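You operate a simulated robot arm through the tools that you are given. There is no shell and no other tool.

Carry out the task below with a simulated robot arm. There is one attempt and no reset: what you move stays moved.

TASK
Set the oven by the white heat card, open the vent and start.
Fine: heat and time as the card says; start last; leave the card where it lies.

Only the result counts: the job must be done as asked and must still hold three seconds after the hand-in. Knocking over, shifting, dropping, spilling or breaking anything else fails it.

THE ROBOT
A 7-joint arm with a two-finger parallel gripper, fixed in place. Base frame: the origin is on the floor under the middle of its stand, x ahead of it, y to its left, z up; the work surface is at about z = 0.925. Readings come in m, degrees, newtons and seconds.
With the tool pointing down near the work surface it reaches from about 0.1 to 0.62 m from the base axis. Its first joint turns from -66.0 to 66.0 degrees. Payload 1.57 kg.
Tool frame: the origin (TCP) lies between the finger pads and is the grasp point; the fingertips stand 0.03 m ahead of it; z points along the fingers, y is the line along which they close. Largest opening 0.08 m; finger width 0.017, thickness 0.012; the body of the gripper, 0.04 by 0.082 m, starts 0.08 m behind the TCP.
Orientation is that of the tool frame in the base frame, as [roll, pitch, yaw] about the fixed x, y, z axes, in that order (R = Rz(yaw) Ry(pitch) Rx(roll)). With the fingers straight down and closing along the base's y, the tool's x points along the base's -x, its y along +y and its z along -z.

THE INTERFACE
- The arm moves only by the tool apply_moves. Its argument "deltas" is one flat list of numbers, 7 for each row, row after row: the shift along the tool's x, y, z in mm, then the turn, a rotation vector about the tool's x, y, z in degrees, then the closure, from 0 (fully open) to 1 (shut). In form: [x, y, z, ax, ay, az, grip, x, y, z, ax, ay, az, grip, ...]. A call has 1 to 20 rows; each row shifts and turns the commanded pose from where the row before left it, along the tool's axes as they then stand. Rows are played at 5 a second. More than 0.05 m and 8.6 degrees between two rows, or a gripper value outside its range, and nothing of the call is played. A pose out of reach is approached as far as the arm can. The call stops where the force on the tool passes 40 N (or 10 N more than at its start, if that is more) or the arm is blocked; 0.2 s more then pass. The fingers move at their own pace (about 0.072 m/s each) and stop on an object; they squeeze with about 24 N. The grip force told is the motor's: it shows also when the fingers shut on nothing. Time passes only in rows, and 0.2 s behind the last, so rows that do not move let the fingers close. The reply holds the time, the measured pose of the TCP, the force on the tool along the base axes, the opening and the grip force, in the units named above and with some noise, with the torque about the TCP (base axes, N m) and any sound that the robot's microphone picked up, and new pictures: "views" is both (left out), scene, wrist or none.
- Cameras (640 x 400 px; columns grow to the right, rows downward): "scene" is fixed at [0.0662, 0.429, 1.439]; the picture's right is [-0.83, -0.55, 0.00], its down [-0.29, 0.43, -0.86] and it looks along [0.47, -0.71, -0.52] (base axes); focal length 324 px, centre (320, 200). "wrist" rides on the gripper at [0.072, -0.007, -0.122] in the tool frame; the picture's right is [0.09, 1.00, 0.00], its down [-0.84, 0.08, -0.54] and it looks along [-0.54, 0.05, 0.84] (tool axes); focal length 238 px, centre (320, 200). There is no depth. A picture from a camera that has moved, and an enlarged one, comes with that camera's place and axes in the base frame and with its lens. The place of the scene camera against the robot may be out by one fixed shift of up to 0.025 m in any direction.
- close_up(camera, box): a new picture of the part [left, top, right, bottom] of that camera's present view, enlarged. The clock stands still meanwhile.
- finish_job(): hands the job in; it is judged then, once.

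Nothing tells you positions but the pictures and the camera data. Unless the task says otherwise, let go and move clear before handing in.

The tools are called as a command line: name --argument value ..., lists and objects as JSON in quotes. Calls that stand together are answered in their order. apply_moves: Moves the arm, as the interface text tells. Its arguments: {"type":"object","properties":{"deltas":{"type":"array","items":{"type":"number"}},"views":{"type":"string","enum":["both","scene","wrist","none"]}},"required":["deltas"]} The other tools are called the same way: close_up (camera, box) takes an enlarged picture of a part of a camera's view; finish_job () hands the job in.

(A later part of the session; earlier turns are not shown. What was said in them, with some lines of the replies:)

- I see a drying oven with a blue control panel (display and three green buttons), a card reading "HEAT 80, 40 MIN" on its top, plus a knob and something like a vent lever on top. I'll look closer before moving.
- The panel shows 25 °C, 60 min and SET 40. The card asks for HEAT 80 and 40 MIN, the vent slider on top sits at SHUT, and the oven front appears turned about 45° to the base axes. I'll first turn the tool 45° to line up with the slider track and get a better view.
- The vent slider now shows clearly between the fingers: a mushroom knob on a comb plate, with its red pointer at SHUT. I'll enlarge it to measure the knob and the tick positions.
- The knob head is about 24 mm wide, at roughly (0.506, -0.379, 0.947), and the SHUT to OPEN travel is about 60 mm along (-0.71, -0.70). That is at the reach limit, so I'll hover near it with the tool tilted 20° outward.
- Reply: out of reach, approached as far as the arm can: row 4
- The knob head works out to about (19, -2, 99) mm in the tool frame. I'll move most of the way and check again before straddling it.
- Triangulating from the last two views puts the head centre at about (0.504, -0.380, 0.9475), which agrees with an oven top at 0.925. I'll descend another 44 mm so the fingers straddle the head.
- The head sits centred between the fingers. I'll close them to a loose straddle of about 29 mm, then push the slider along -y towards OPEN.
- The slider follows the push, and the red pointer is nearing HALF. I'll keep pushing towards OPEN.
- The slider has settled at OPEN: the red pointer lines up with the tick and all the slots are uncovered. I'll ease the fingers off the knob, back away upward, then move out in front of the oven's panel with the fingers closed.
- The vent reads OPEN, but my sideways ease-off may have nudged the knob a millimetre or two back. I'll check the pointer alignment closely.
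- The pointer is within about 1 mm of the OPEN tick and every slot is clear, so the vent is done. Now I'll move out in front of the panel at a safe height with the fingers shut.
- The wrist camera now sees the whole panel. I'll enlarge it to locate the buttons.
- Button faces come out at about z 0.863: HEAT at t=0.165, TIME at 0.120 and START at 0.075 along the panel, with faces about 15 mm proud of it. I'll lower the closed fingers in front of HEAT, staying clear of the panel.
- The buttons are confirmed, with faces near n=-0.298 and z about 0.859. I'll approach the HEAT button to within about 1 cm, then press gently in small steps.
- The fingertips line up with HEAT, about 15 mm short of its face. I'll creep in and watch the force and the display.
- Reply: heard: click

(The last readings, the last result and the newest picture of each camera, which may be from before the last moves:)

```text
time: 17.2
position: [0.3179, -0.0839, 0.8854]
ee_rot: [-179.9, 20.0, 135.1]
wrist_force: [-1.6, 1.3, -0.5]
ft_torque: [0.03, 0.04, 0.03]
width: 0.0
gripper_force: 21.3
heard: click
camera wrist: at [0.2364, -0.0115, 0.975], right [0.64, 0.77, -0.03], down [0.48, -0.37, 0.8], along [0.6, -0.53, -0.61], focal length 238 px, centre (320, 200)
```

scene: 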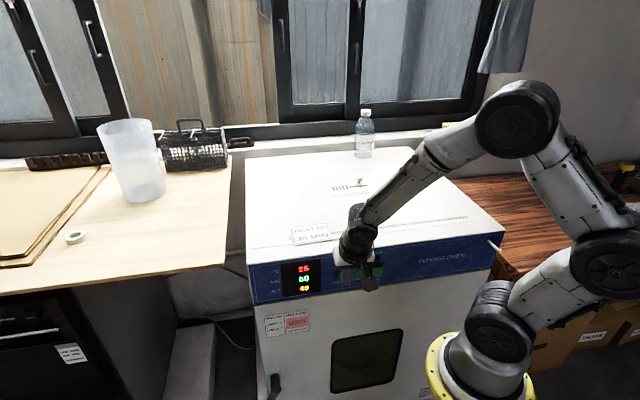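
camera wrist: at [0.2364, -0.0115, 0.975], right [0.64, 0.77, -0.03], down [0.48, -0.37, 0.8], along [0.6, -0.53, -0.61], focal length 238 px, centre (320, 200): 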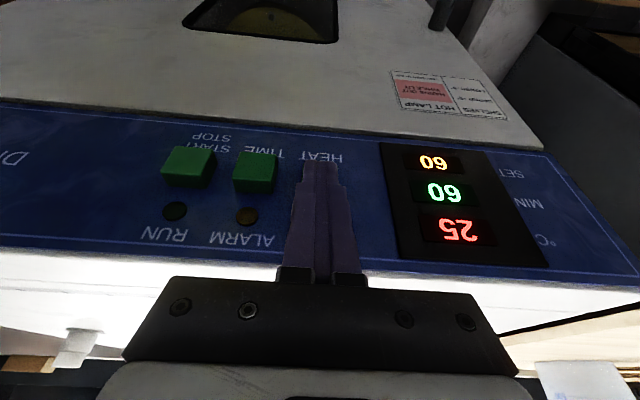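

A click was heard and SET went from 40 to 60, so each press adds 20. I'll back off to release the button and confirm the reading.

apply_moves --deltas '[7.52, 0, -2.74, 0, 0, 0, 1, 0, 0, 0, 0, 0, 0, 1, 0, 0, 0, 0, 0, 0, 1]' --views "both"

close_up --camera "wrist" --box '[360, 130, 560, 255]'

close_up --camera "scene" --box '[260, 230, 420, 330]'

```text
time: 18.0
position: [0.3126, -0.0784, 0.8847]
ee_rot: [-180.0, 20.1, 135.0]
wrist_force: [-0.3, -0.1, 0.2]
ft_torque: [-0.03, -0.02, 0.02]
width: 0.0
gripper_force: 21.1
camera wrist: at [0.2311, -0.006, 0.9751], right [0.64, 0.77, -0.03], down [0.48, -0.37, 0.8], along [0.6, -0.53, -0.6], focal length 238 px, centre (320, 200)
```

scene: 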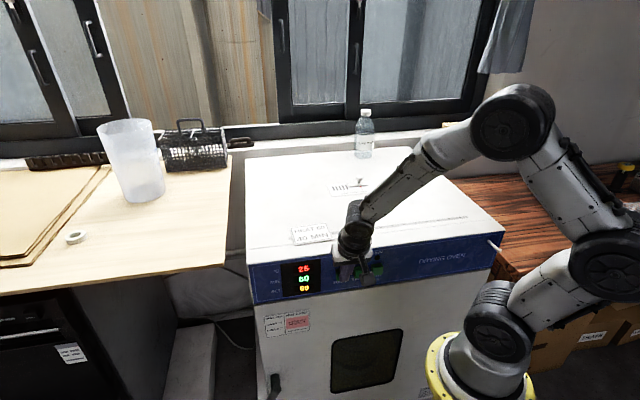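
wrist: 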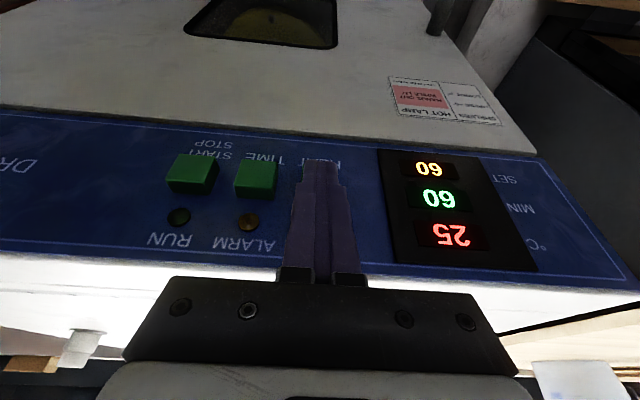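

```text
3.20 times, centred on (460, 192) of wrist
camera zoom: at [0.2311, -0.006, 0.9751], right [0.64, 0.77, -0.03], down [0.48, -0.37, 0.8], along [0.6, -0.53, -0.6], focal length 763 px, centre (-128, 224)
```

zoom: 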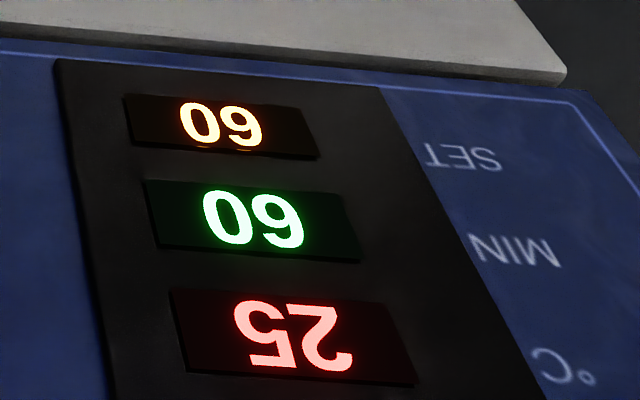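

```text
4.00 times, centred on (340, 280) of scene
camera zoom: at [0.0662, 0.429, 1.439], right [-0.83, -0.55, 0.0], down [-0.29, 0.43, -0.86], along [0.47, -0.71, -0.52], focal length 1296 px, centre (240, -120)
```

zoom: 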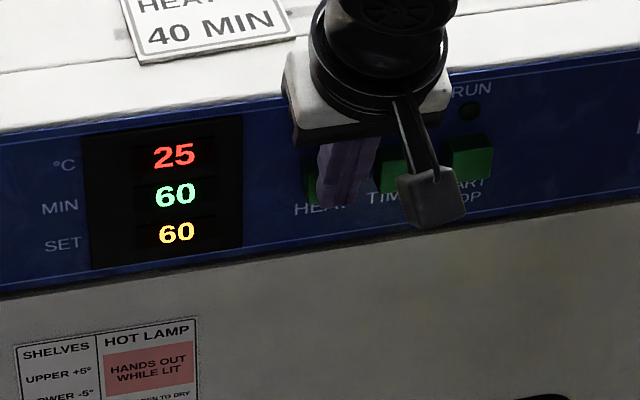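

SET holds at 60. I'll press HEAT once more over the same stroke to reach 80.

apply_moves --deltas '[-3.76, 0, 1.37, 0, 0, 0, 1, -1.88, 0, 0.68, 0, 0, 0, 1, -1.88, 0, 0.69, 0, 0, 0, 1, 0, 0, 0, 0, 0, 0, 1]' --views "wrist"

```text
time: 19.0
position: [0.318, -0.0838, 0.8854]
ee_rot: [-179.9, 20.0, 135.0]
wrist_force: [-1.5, 1.6, -0.3]
ft_torque: [0.03, 0.07, -0.03]
width: 0.0002
gripper_force: 20.8
heard: click
camera wrist: at [0.2366, -0.0115, 0.9755], right [0.64, 0.77, -0.03], down [0.48, -0.37, 0.8], along [0.6, -0.53, -0.61], focal length 238 px, centre (320, 200)
```

wrist: 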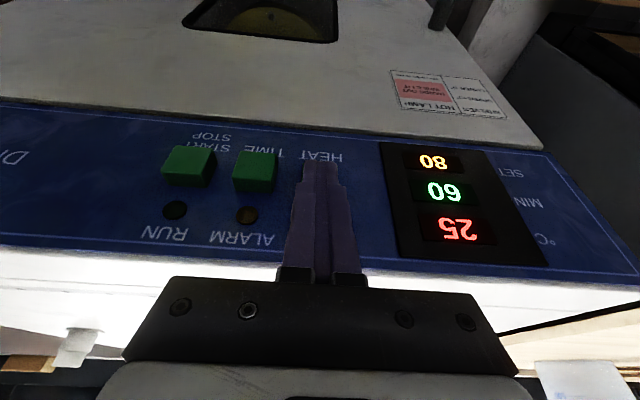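

SET now shows 80. I'll back off 20 mm, slide 45 mm along to the TIME button, and check alignment.

apply_moves --deltas '[9.4, 0, -3.42, 0, 0, 0, 1, 9.4, 0, -3.42, 0, 0, 0, 1, 0, -22.5, 0, 0, 0, 0, 1, 0, -22.5, 0, 0, 0, 0, 1, 0, 0, 0, 0, 0, 0, 1]' --views "both"

close_up --camera "wrist" --box '[180, 110, 500, 310]'

close_up --camera "scene" --box '[260, 230, 420, 330]'

```text
time: 20.2
position: [0.2708, -0.1014, 0.8849]
ee_rot: [180.0, 20.0, 135.0]
wrist_force: [1.0, -0.5, -0.1]
ft_torque: [0.01, 0.03, 0.03]
width: 0.0003
gripper_force: 21.6
camera wrist: at [0.1903, -0.0294, 0.9751], right [0.64, 0.77, -0.03], down [0.48, -0.37, 0.8], along [0.6, -0.53, -0.61], focal length 238 px, centre (320, 200)
```

scene: 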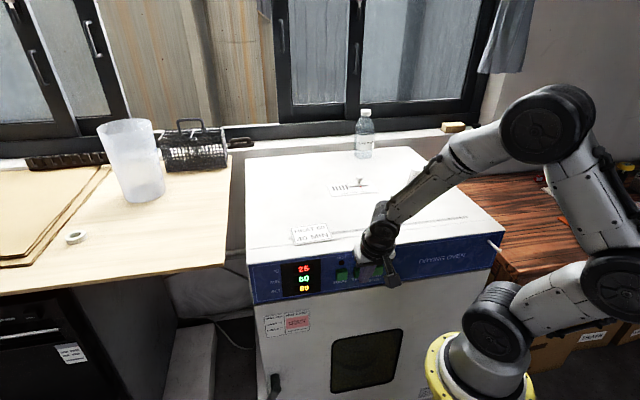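
wrist: 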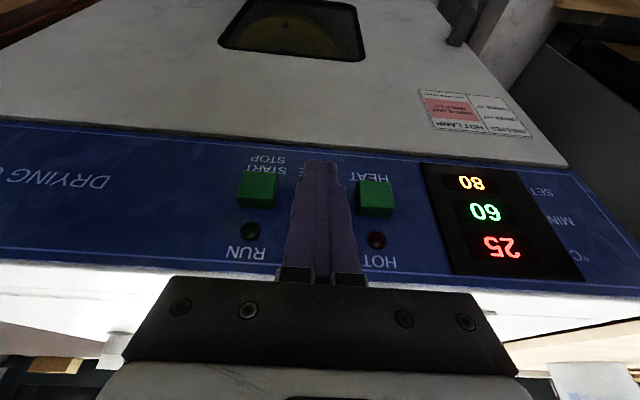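

```text
2.00 times, centred on (340, 210) of wrist
camera zoom: at [0.1903, -0.0294, 0.9751], right [0.64, 0.77, -0.03], down [0.48, -0.37, 0.8], along [0.6, -0.53, -0.61], focal length 477 px, centre (280, 180)
```

zoom: 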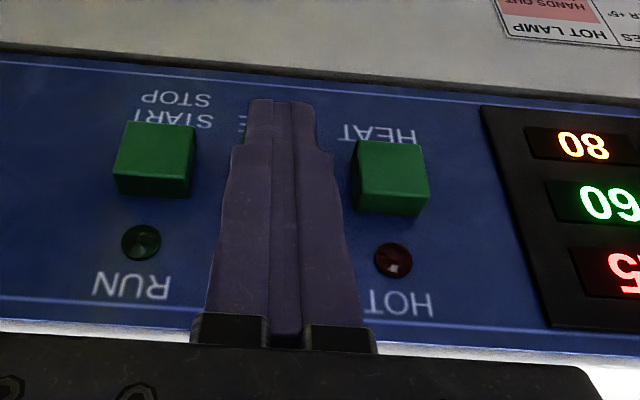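

```text
4.00 times, centred on (340, 280) of scene
camera zoom: at [0.0662, 0.429, 1.439], right [-0.83, -0.55, 0.0], down [-0.29, 0.43, -0.86], along [0.47, -0.71, -0.52], focal length 1296 px, centre (240, -120)
```

zoom: 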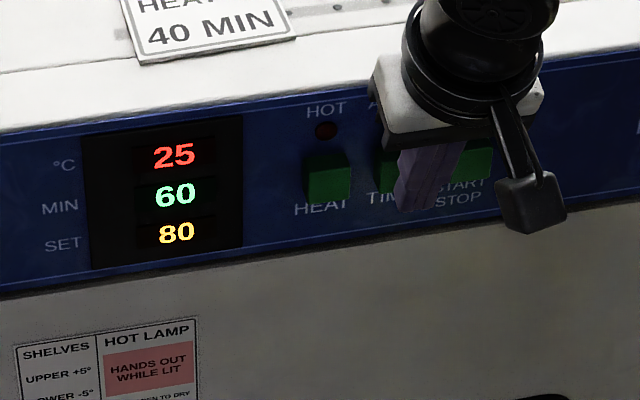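

HEAT reads 80 and the tip is centred on TIME. I'll press TIME over the same 20 mm stroke.

apply_moves --deltas '[-7.52, -2, 2.74, 0, 0, 0, 1, -7.52, 0, 2.74, 0, 0, 0, 1, -1.88, 0, 0.68, 0, 0, 0, 1, -1.88, 0, 0.68, 0, 0, 0, 1, 0, 0, 0, 0, 0, 0, 1]' --views "wrist"

close_up --camera "wrist" --box '[180, 110, 500, 310]'

```text
time: 21.4
position: [0.2845, -0.1163, 0.8856]
ee_rot: [180.0, 20.0, 135.0]
wrist_force: [-1.5, 1.0, -1.1]
ft_torque: [0.04, 0.02, -0.02]
width: 0.0001
gripper_force: 21.2
heard: click
camera wrist: at [0.2036, -0.0445, 0.9752], right [0.64, 0.77, -0.03], down [0.48, -0.37, 0.8], along [0.6, -0.53, -0.61], focal length 238 px, centre (320, 200)
```

wrist: 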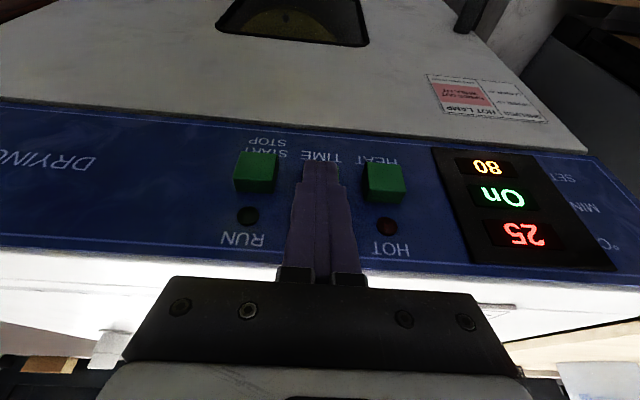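

```text
2.00 times, centred on (340, 210) of wrist
camera zoom: at [0.2036, -0.0445, 0.9752], right [0.64, 0.77, -0.03], down [0.48, -0.37, 0.8], along [0.6, -0.53, -0.61], focal length 477 px, centre (280, 180)
```

zoom: 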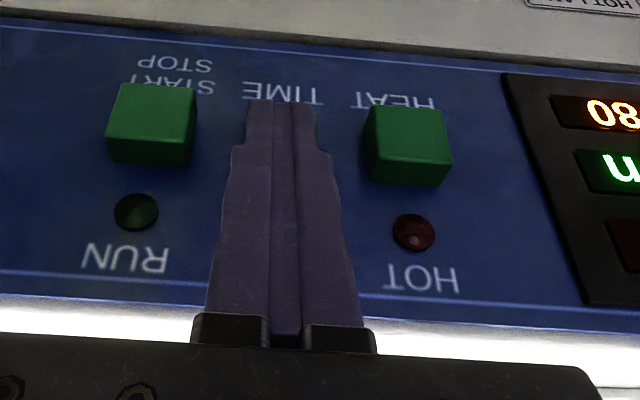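

MIN changed from 60 to "On" (continuous), so the time setting cycles round. I'll release and press TIME again.

apply_moves --deltas '[7.52, 0, -2.74, 0, 0, 0, 1, 0, 0, 0, 0, 0, 0, 1, 0, 0, 0, 0, 0, 0, 1, -3.76, 0, 1.37, 0, 0, 0, 1, -1.88, 0, 0.68, 0, 0, 0, 1, -1.88, 0, 0.69, 0, 0, 0, 1, 0, 0, 0, 0, 0, 0, 1]' --views "wrist"

close_up --camera "wrist" --box '[420, 130, 620, 255]'

```text
time: 23.0
position: [0.2856, -0.1167, 0.8847]
ee_rot: [-180.0, 20.0, 134.9]
wrist_force: [-1.1, 2.4, 0.3]
ft_torque: [0.05, 0.02, 0.06]
width: 0.0
gripper_force: 21.3
heard: click
camera wrist: at [0.2038, -0.0441, 0.974], right [0.64, 0.77, -0.03], down [0.48, -0.37, 0.8], along [0.6, -0.53, -0.61], focal length 238 px, centre (320, 200)
```

wrist: 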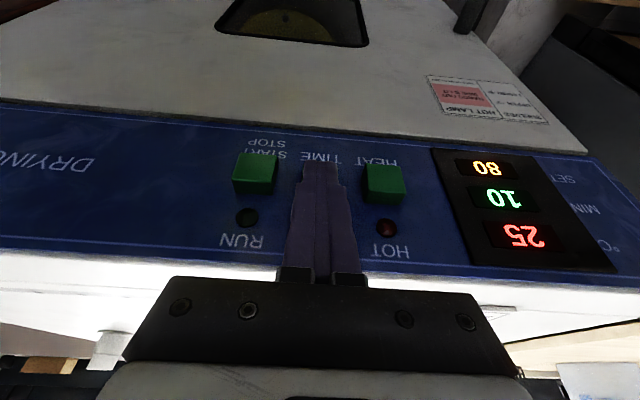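

```text
3.20 times, centred on (520, 192) of wrist
camera zoom: at [0.2038, -0.0441, 0.974], right [0.64, 0.77, -0.03], down [0.48, -0.37, 0.8], along [0.6, -0.53, -0.61], focal length 763 px, centre (-320, 224)
```

zoom: 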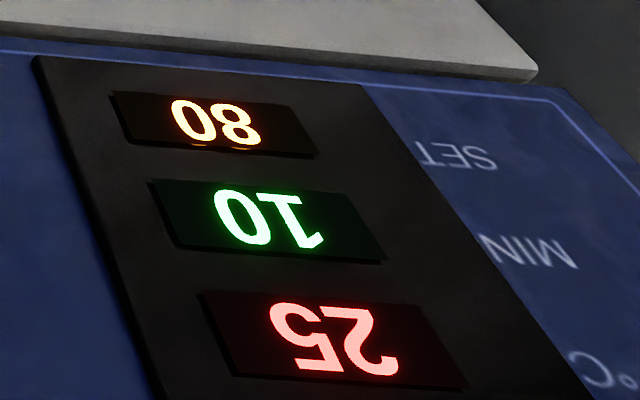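

MIN wrapped from "On" to 10. I'll keep pressing TIME one at a time, reading the display after each press.

apply_moves --deltas '[7.52, 0, -2.74, 0, 0, 0, 1, 0, 0, 0, 0, 0, 0, 1, 0, 0, 0, 0, 0, 0, 1, -3.76, 0, 1.37, 0, 0, 0, 1, -1.88, 0, 0.68, 0, 0, 0, 1, -1.88, 0, 0.69, 0, 0, 0, 1, 0, 0, 0, 0, 0, 0, 1]' --views "wrist"

close_up --camera "wrist" --box '[420, 130, 620, 255]'

```text
time: 24.6
position: [0.2861, -0.117, 0.8832]
ee_rot: [-180.0, 20.0, 135.0]
wrist_force: [-1.4, 1.3, -0.6]
ft_torque: [0.03, 0.04, -0.01]
width: 0.0
gripper_force: 21.3
heard: click
camera wrist: at [0.2041, -0.0449, 0.9744], right [0.64, 0.77, -0.03], down [0.48, -0.37, 0.8], along [0.6, -0.53, -0.61], focal length 238 px, centre (320, 200)
```

wrist: 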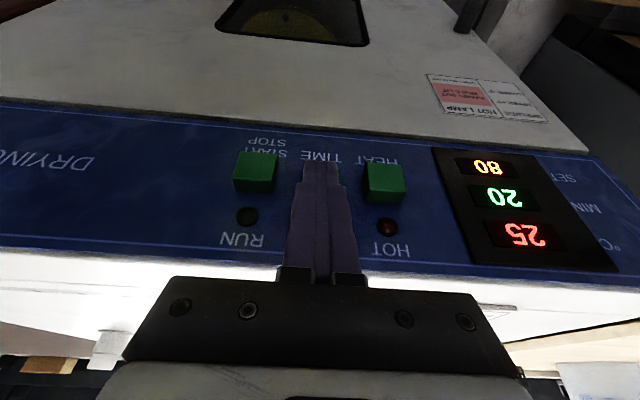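

```text
3.20 times, centred on (520, 192) of wrist
camera zoom: at [0.2041, -0.0449, 0.9744], right [0.64, 0.77, -0.03], down [0.48, -0.37, 0.8], along [0.6, -0.53, -0.61], focal length 763 px, centre (-320, 224)
```

zoom: 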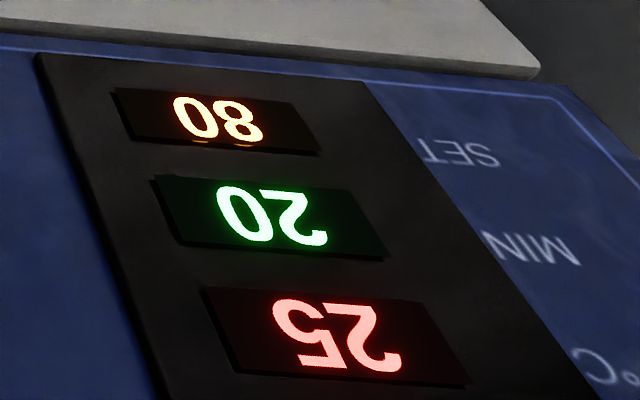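

MIN now reads 20. I'll press TIME again.

apply_moves --deltas '[7.52, 0, -2.74, 0, 0, 0, 1, 0, 0, 0, 0, 0, 0, 1, 0, 0, 0, 0, 0, 0, 1, -3.76, 0, 1.37, 0, 0, 0, 1, -1.88, 0, 0.68, 0, 0, 0, 1, -1.88, 0, 0.69, 0, 0, 0, 1, 0, 0, 0, 0, 0, 0, 1]' --views "wrist"

close_up --camera "wrist" --box '[420, 130, 620, 255]'

```text
time: 26.2
position: [0.2863, -0.1175, 0.8854]
ee_rot: [-180.0, 20.0, 135.0]
wrist_force: [-1.7, 1.6, 1.2]
ft_torque: [0.0, 0.01, 0.0]
width: 0.0
gripper_force: 21.5
heard: click
camera wrist: at [0.204, -0.045, 0.9748], right [0.64, 0.77, -0.03], down [0.48, -0.37, 0.8], along [0.6, -0.53, -0.6], focal length 238 px, centre (320, 200)
```

wrist: 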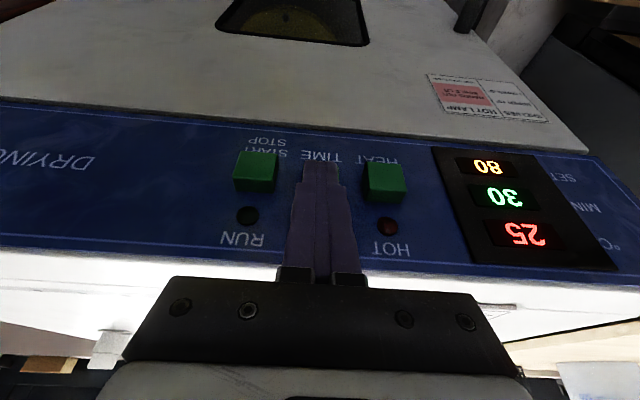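

```text
3.20 times, centred on (520, 192) of wrist
camera zoom: at [0.204, -0.045, 0.9748], right [0.64, 0.77, -0.03], down [0.48, -0.37, 0.8], along [0.6, -0.53, -0.6], focal length 763 px, centre (-320, 224)
```

zoom: 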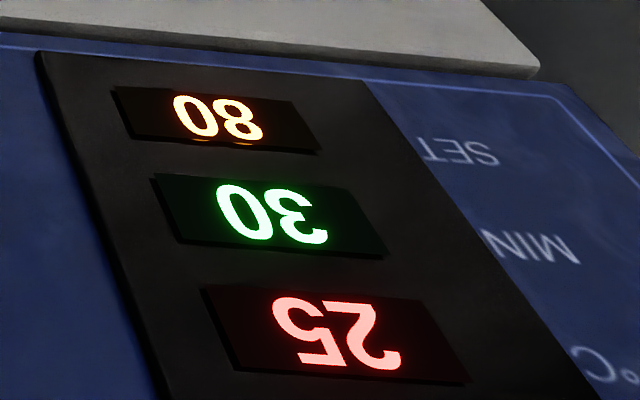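

MIN reads 30, so one more press should give 40.

apply_moves --deltas '[7.52, 0, -2.74, 0, 0, 0, 1, 0, 0, 0, 0, 0, 0, 1, 0, 0, 0, 0, 0, 0, 1, -3.76, 0, 1.37, 0, 0, 0, 1, -1.88, 0, 0.68, 0, 0, 0, 1, -1.88, 0, 0.69, 0, 0, 0, 1, 0, 0, 0, 0, 0, 0, 1]' --views "wrist"

close_up --camera "wrist" --box '[420, 130, 620, 255]'

```text
time: 27.8
position: [0.2859, -0.1174, 0.884]
ee_rot: [-180.0, 19.9, 135.0]
wrist_force: [-1.3, 1.1, -1.4]
ft_torque: [0.07, 0.04, -0.01]
width: 0.0
gripper_force: 21.1
heard: click
camera wrist: at [0.2038, -0.0451, 0.9742], right [0.64, 0.77, -0.03], down [0.48, -0.37, 0.8], along [0.6, -0.53, -0.61], focal length 238 px, centre (320, 200)
```

wrist: 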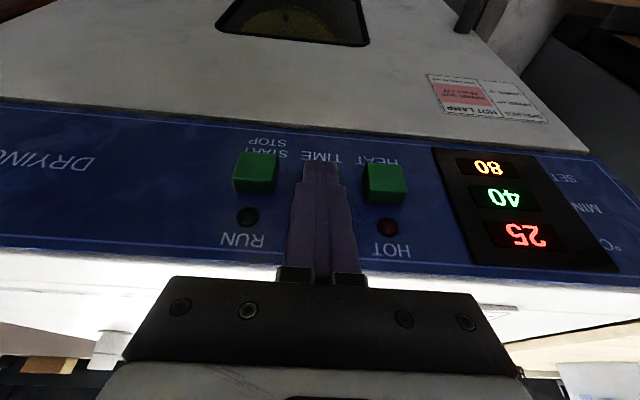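

```text
3.20 times, centred on (520, 192) of wrist
camera zoom: at [0.2038, -0.0451, 0.9742], right [0.64, 0.77, -0.03], down [0.48, -0.37, 0.8], along [0.6, -0.53, -0.61], focal length 763 px, centre (-320, 224)
```

zoom: 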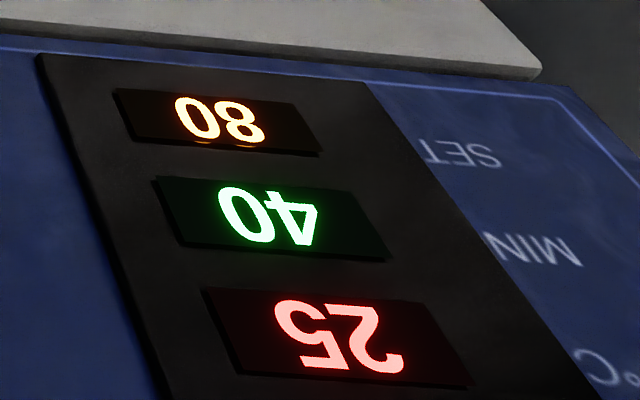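

The panel now reads SET 80 and MIN 40, as the card says. I'll back off, slide along to START, and recheck the vent and display before pressing it.

apply_moves --deltas '[9.4, 0, -3.42, 0, 0, 0, 1, 9.4, 0, -3.42, 0, 0, 0, 1, 0, -22.5, 0, 0, 0, 0, 1, 0, -22.5, 0, 0, 0, 0, 1, 0, 0, 0, 0, 0, 0, 1]' --views "both"

close_up --camera "wrist" --box '[180, 110, 500, 310]'

close_up --camera "scene" --box '[260, 230, 420, 330]'

close_up --camera "scene" --box '[322, 170, 386, 210]'

```text
time: 29.0
position: [0.2415, -0.1355, 0.8832]
ee_rot: [-180.0, 20.1, 135.0]
wrist_force: [-0.2, -0.3, 0.2]
ft_torque: [0.02, -0.02, 0.02]
width: 0.0001
gripper_force: 21.3
camera wrist: at [0.1587, -0.0632, 0.9732], right [0.64, 0.77, -0.03], down [0.48, -0.37, 0.8], along [0.6, -0.53, -0.6], focal length 238 px, centre (320, 200)
```

scene: 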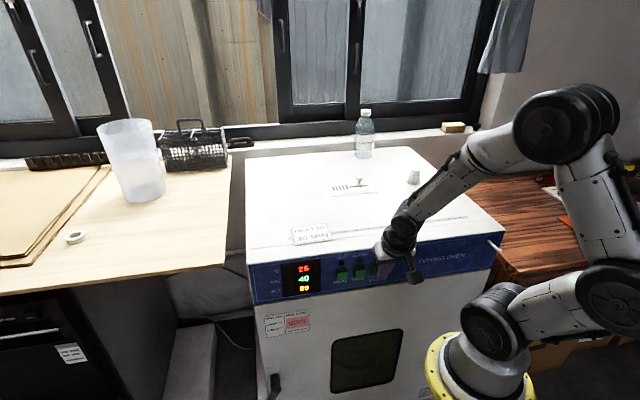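
wrist: 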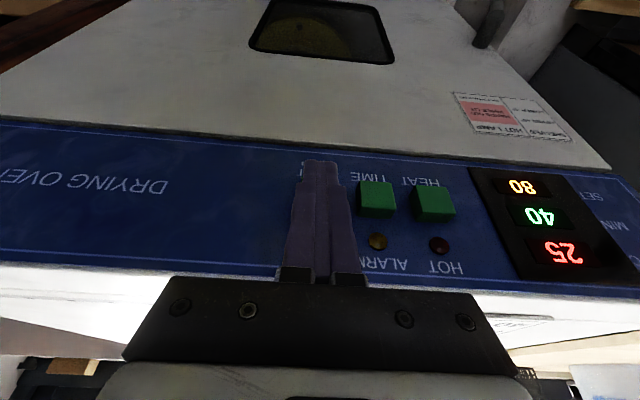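

```text
2.00 times, centred on (340, 210) of wrist
camera zoom: at [0.1587, -0.0632, 0.9732], right [0.64, 0.77, -0.03], down [0.48, -0.37, 0.8], along [0.6, -0.53, -0.6], focal length 477 px, centre (280, 180)
```

zoom: 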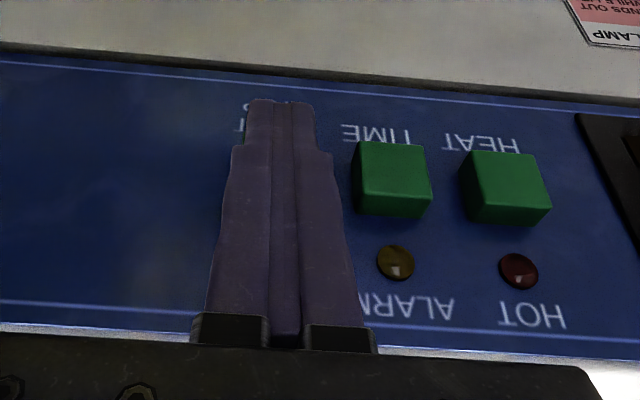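

```text
4.00 times, centred on (340, 280) of scene
camera zoom: at [0.0662, 0.429, 1.439], right [-0.83, -0.55, 0.0], down [-0.29, 0.43, -0.86], along [0.47, -0.71, -0.52], focal length 1296 px, centre (240, -120)
```

zoom: 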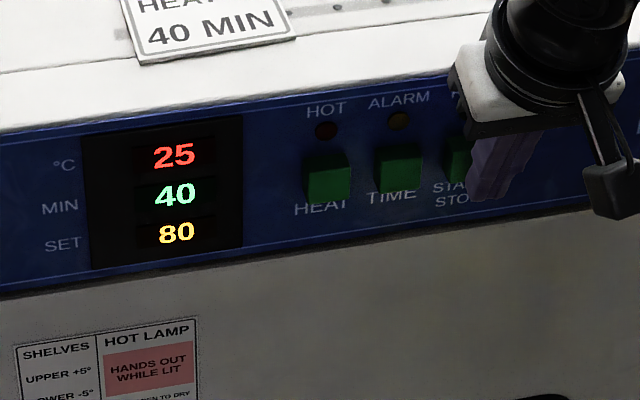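

```text
10.00 times, centred on (354, 190) of scene
camera zoom: at [0.0662, 0.429, 1.439], right [-0.83, -0.55, 0.0], down [-0.29, 0.43, -0.86], along [0.47, -0.71, -0.52], focal length 3239 px, centre (-20, 300)
```

zoom: 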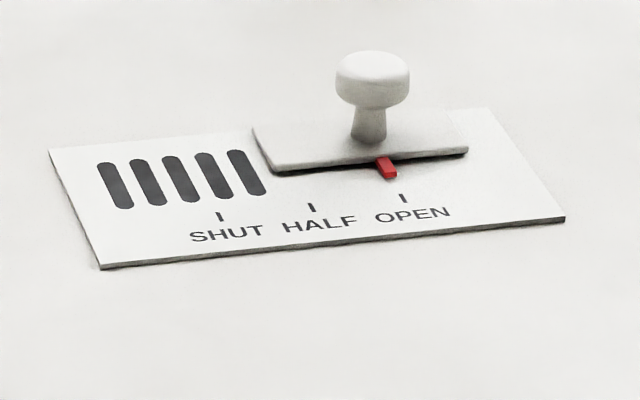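

The vent pointer sits on OPEN and the display reads 80 and 40. The tip is centred on START/STOP, so I'll press it once.

apply_moves --deltas '[-7.52, 0, 2.74, 0, 0, 0, 1, -7.52, 0, 2.74, 0, 0, 0, 1, -1.88, 0, 0.68, 0, 0, 0, 1, -1.88, 0, 0.68, 0, 0, 0, 1, 0, 0, 0, 0, 0, 0, 1]' --views "wrist"

close_up --camera "wrist" --box '[220, 110, 620, 310]'

```text
time: 30.2
position: [0.2539, -0.15, 0.8839]
ee_rot: [180.0, 20.1, 135.1]
wrist_force: [-1.7, 2.3, -0.5]
ft_torque: [0.03, 0.02, -0.04]
width: 0.0
gripper_force: 21.2
heard: click
camera wrist: at [0.1729, -0.0767, 0.9739], right [0.64, 0.77, -0.03], down [0.48, -0.37, 0.8], along [0.6, -0.53, -0.61], focal length 238 px, centre (320, 200)
```

wrist: 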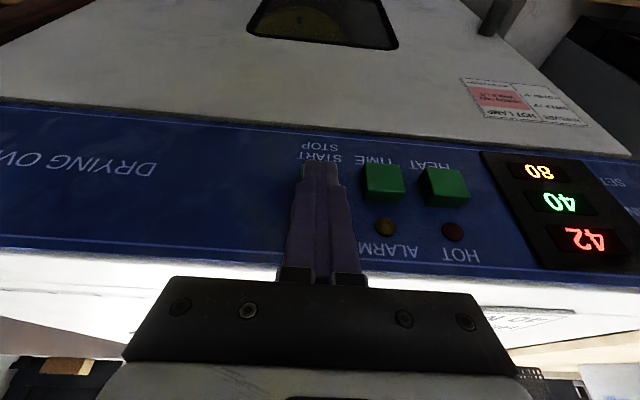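

```text
1.60 times, centred on (420, 210) of wrist
camera zoom: at [0.1729, -0.0767, 0.9739], right [0.64, 0.77, -0.03], down [0.48, -0.37, 0.8], along [0.6, -0.53, -0.61], focal length 381 px, centre (160, 184)
```

zoom: 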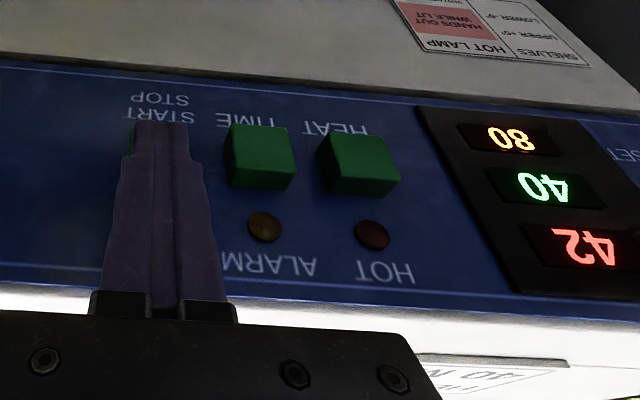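

A click was heard and the temperature is already rising (42), so the oven has started. I'll back straight off, move clear, and check the RUN lamp and readings.

apply_moves --deltas '[9.4, 0, -3.42, 0, 0, 0, 1, 18.8, 0, -6.84, 0, 0, 0, 1, 28.2, 0, -10.26, 0, 0, 0, 1, 9.4, 0, -3.42, 0, 0, 0, 1, 0, 0, 0, 0, 0, 0, 1]' --views "both"

close_up --camera "scene" --box '[260, 230, 420, 330]'

close_up --camera "wrist" --box '[220, 110, 620, 310]'

```text
time: 31.4
position: [0.2038, -0.1011, 0.8843]
ee_rot: [-180.0, 20.0, 135.0]
wrist_force: [-0.2, 0.6, -0.4]
ft_torque: [-0.01, 0.01, 0.01]
width: 0.0
gripper_force: 20.7
camera wrist: at [0.1229, -0.0284, 0.9736], right [0.64, 0.77, -0.03], down [0.48, -0.37, 0.8], along [0.6, -0.53, -0.61], focal length 238 px, centre (320, 200)
```

scene: 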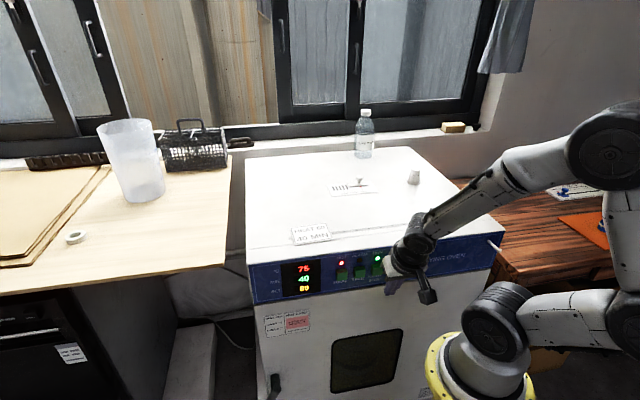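
wrist: 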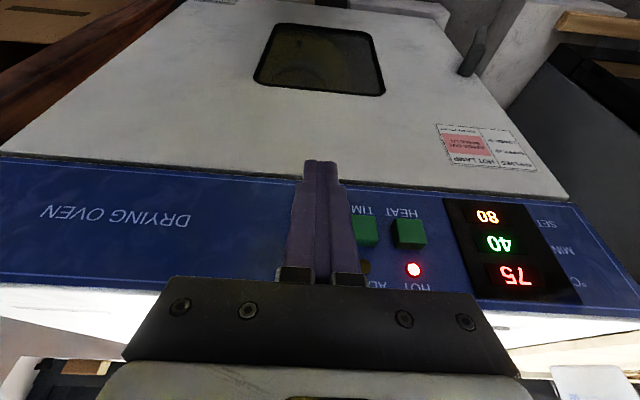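

```text
4.00 times, centred on (340, 280) of scene
camera zoom: at [0.0661, 0.429, 1.439], right [-0.83, -0.55, 0.0], down [-0.29, 0.43, -0.86], along [0.47, -0.71, -0.52], focal length 1296 px, centre (240, -120)
```

zoom: 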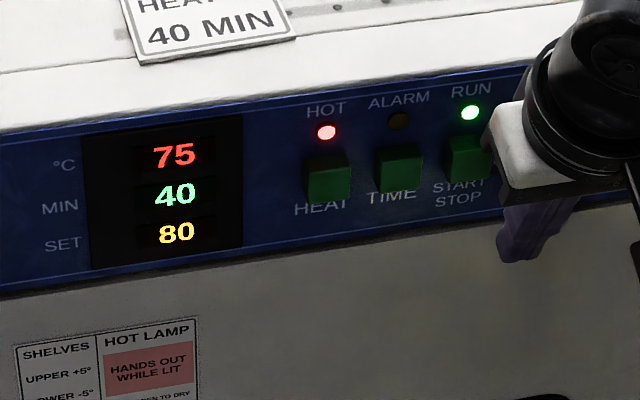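

```text
1.60 times, centred on (420, 210) of wrist
camera zoom: at [0.1229, -0.0284, 0.9736], right [0.64, 0.77, -0.03], down [0.48, -0.37, 0.8], along [0.6, -0.53, -0.61], focal length 381 px, centre (160, 184)
```

zoom: 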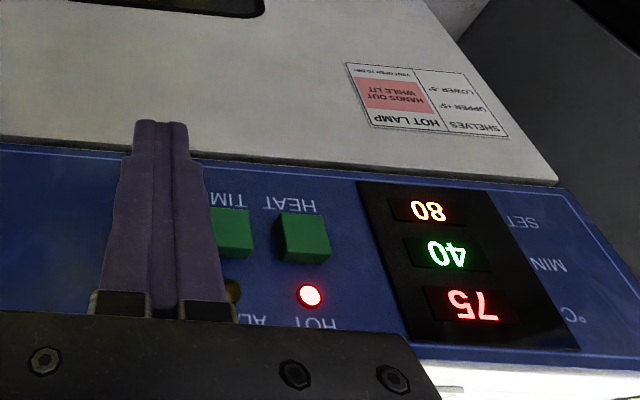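

RUN and HOT are lit, with 75 °C rising towards SET 80 and 40 MIN. I'll raise the arm clear of the panel and confirm that the run is stable and the vent and card are undisturbed.

apply_moves --deltas '[-13.7, 0, -37.6, 0, 0, 0, 1, -13.7, 0, -37.6, 0, 0, 0, 1, -13.7, 0, -37.6, 0, 0, 0, 1, -13.7, 0, -37.6, 0, 0, 0, 1, 0, 0, 0, 0, 0, 0, 0.5, 0, 0, 0, 0, 0, 0, 0.5, 0, 0, 0, 0, 0, 0, 0.5, 0, 0, 0, 0, 0, 0, 0.5, 0, 0, 0, 0, 0, 0, 0.5, 0, 0, 0, 0, 0, 0, 0.5, 0, 0, 0, 0, 0, 0, 0.5, 0, 0, 0, 0, 0, 0, 0.5, 0, 0, 0, 0, 0, 0, 0.5, 0, 0, 0, 0, 0, 0, 0.5]' --views "both"

close_up --camera "scene" --box '[260, 230, 420, 330]'

close_up --camera "scene" --box '[280, 160, 440, 260]'

```text
time: 34.4
position: [0.2038, -0.1002, 1.0433]
ee_rot: [179.9, 19.9, 135.0]
wrist_force: [-0.2, -0.2, 0.5]
ft_torque: [0.01, 0.01, 0.01]
width: 0.0399
gripper_force: 0.0
camera wrist: at [0.1221, -0.0273, 1.1326], right [0.64, 0.77, -0.03], down [0.48, -0.37, 0.8], along [0.6, -0.53, -0.61], focal length 238 px, centre (320, 200)
```

scene: 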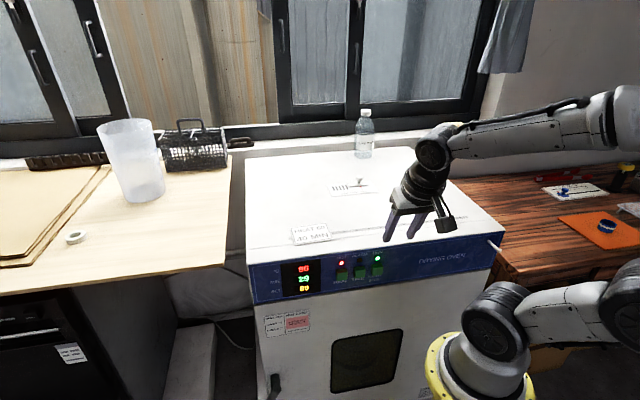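
wrist: 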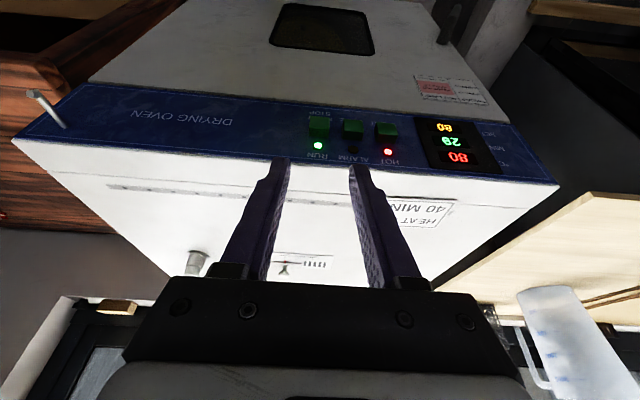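

```text
4.00 times, centred on (340, 280) of scene
camera zoom: at [0.0662, 0.429, 1.439], right [-0.83, -0.55, 0.0], down [-0.29, 0.43, -0.86], along [0.47, -0.71, -0.52], focal length 1296 px, centre (240, -120)
```

zoom: 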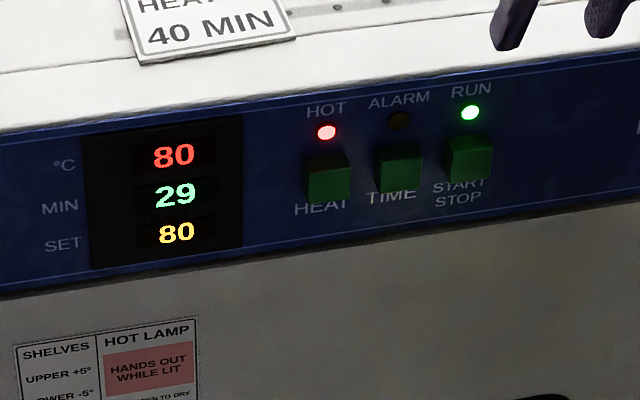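

```text
4.00 times, centred on (360, 210) of scene
camera zoom: at [0.0662, 0.429, 1.439], right [-0.83, -0.55, 0.0], down [-0.29, 0.43, -0.86], along [0.47, -0.71, -0.52], focal length 1296 px, centre (160, 160)
```

zoom: 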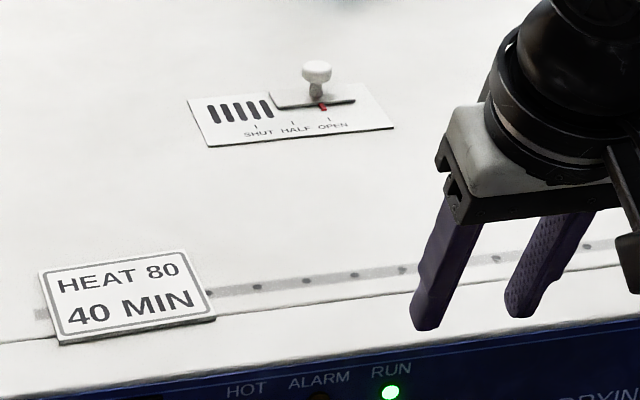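

The oven is running at 80 °C with the timer counting down from 40. The RUN lamp is lit, there is no alarm, the vent is at OPEN, the card lies where it was, and the arm is clear, so I'm handing in.

finish_job

```text
The job is handed in.
```

The oven is running on the card's settings, and I've handed the job in. I don't have the judge's result.

- **Heat:** set from 40 to 80 with two presses of HEAT. The oven had reached 80 °C by the last look.
- **Time:** set from 60 to 40. The TIME button only steps upward and wraps round, so it passed through "On", 10, 20 and 30 on the way.
- **Vent:** slid from SHUT to OPEN. When I drew the fingers away, the knob moved back slightly, and the pointer rests within about 1 mm of the OPEN mark. All the slots are uncovered.
- **Start:** pressed last. The RUN and HOT lamps were lit, ALARM was off, and the timer had counted down to 29 when I handed in.

The card was not touched, and nothing else was moved or knocked. The arm was clear of the oven at hand-in.
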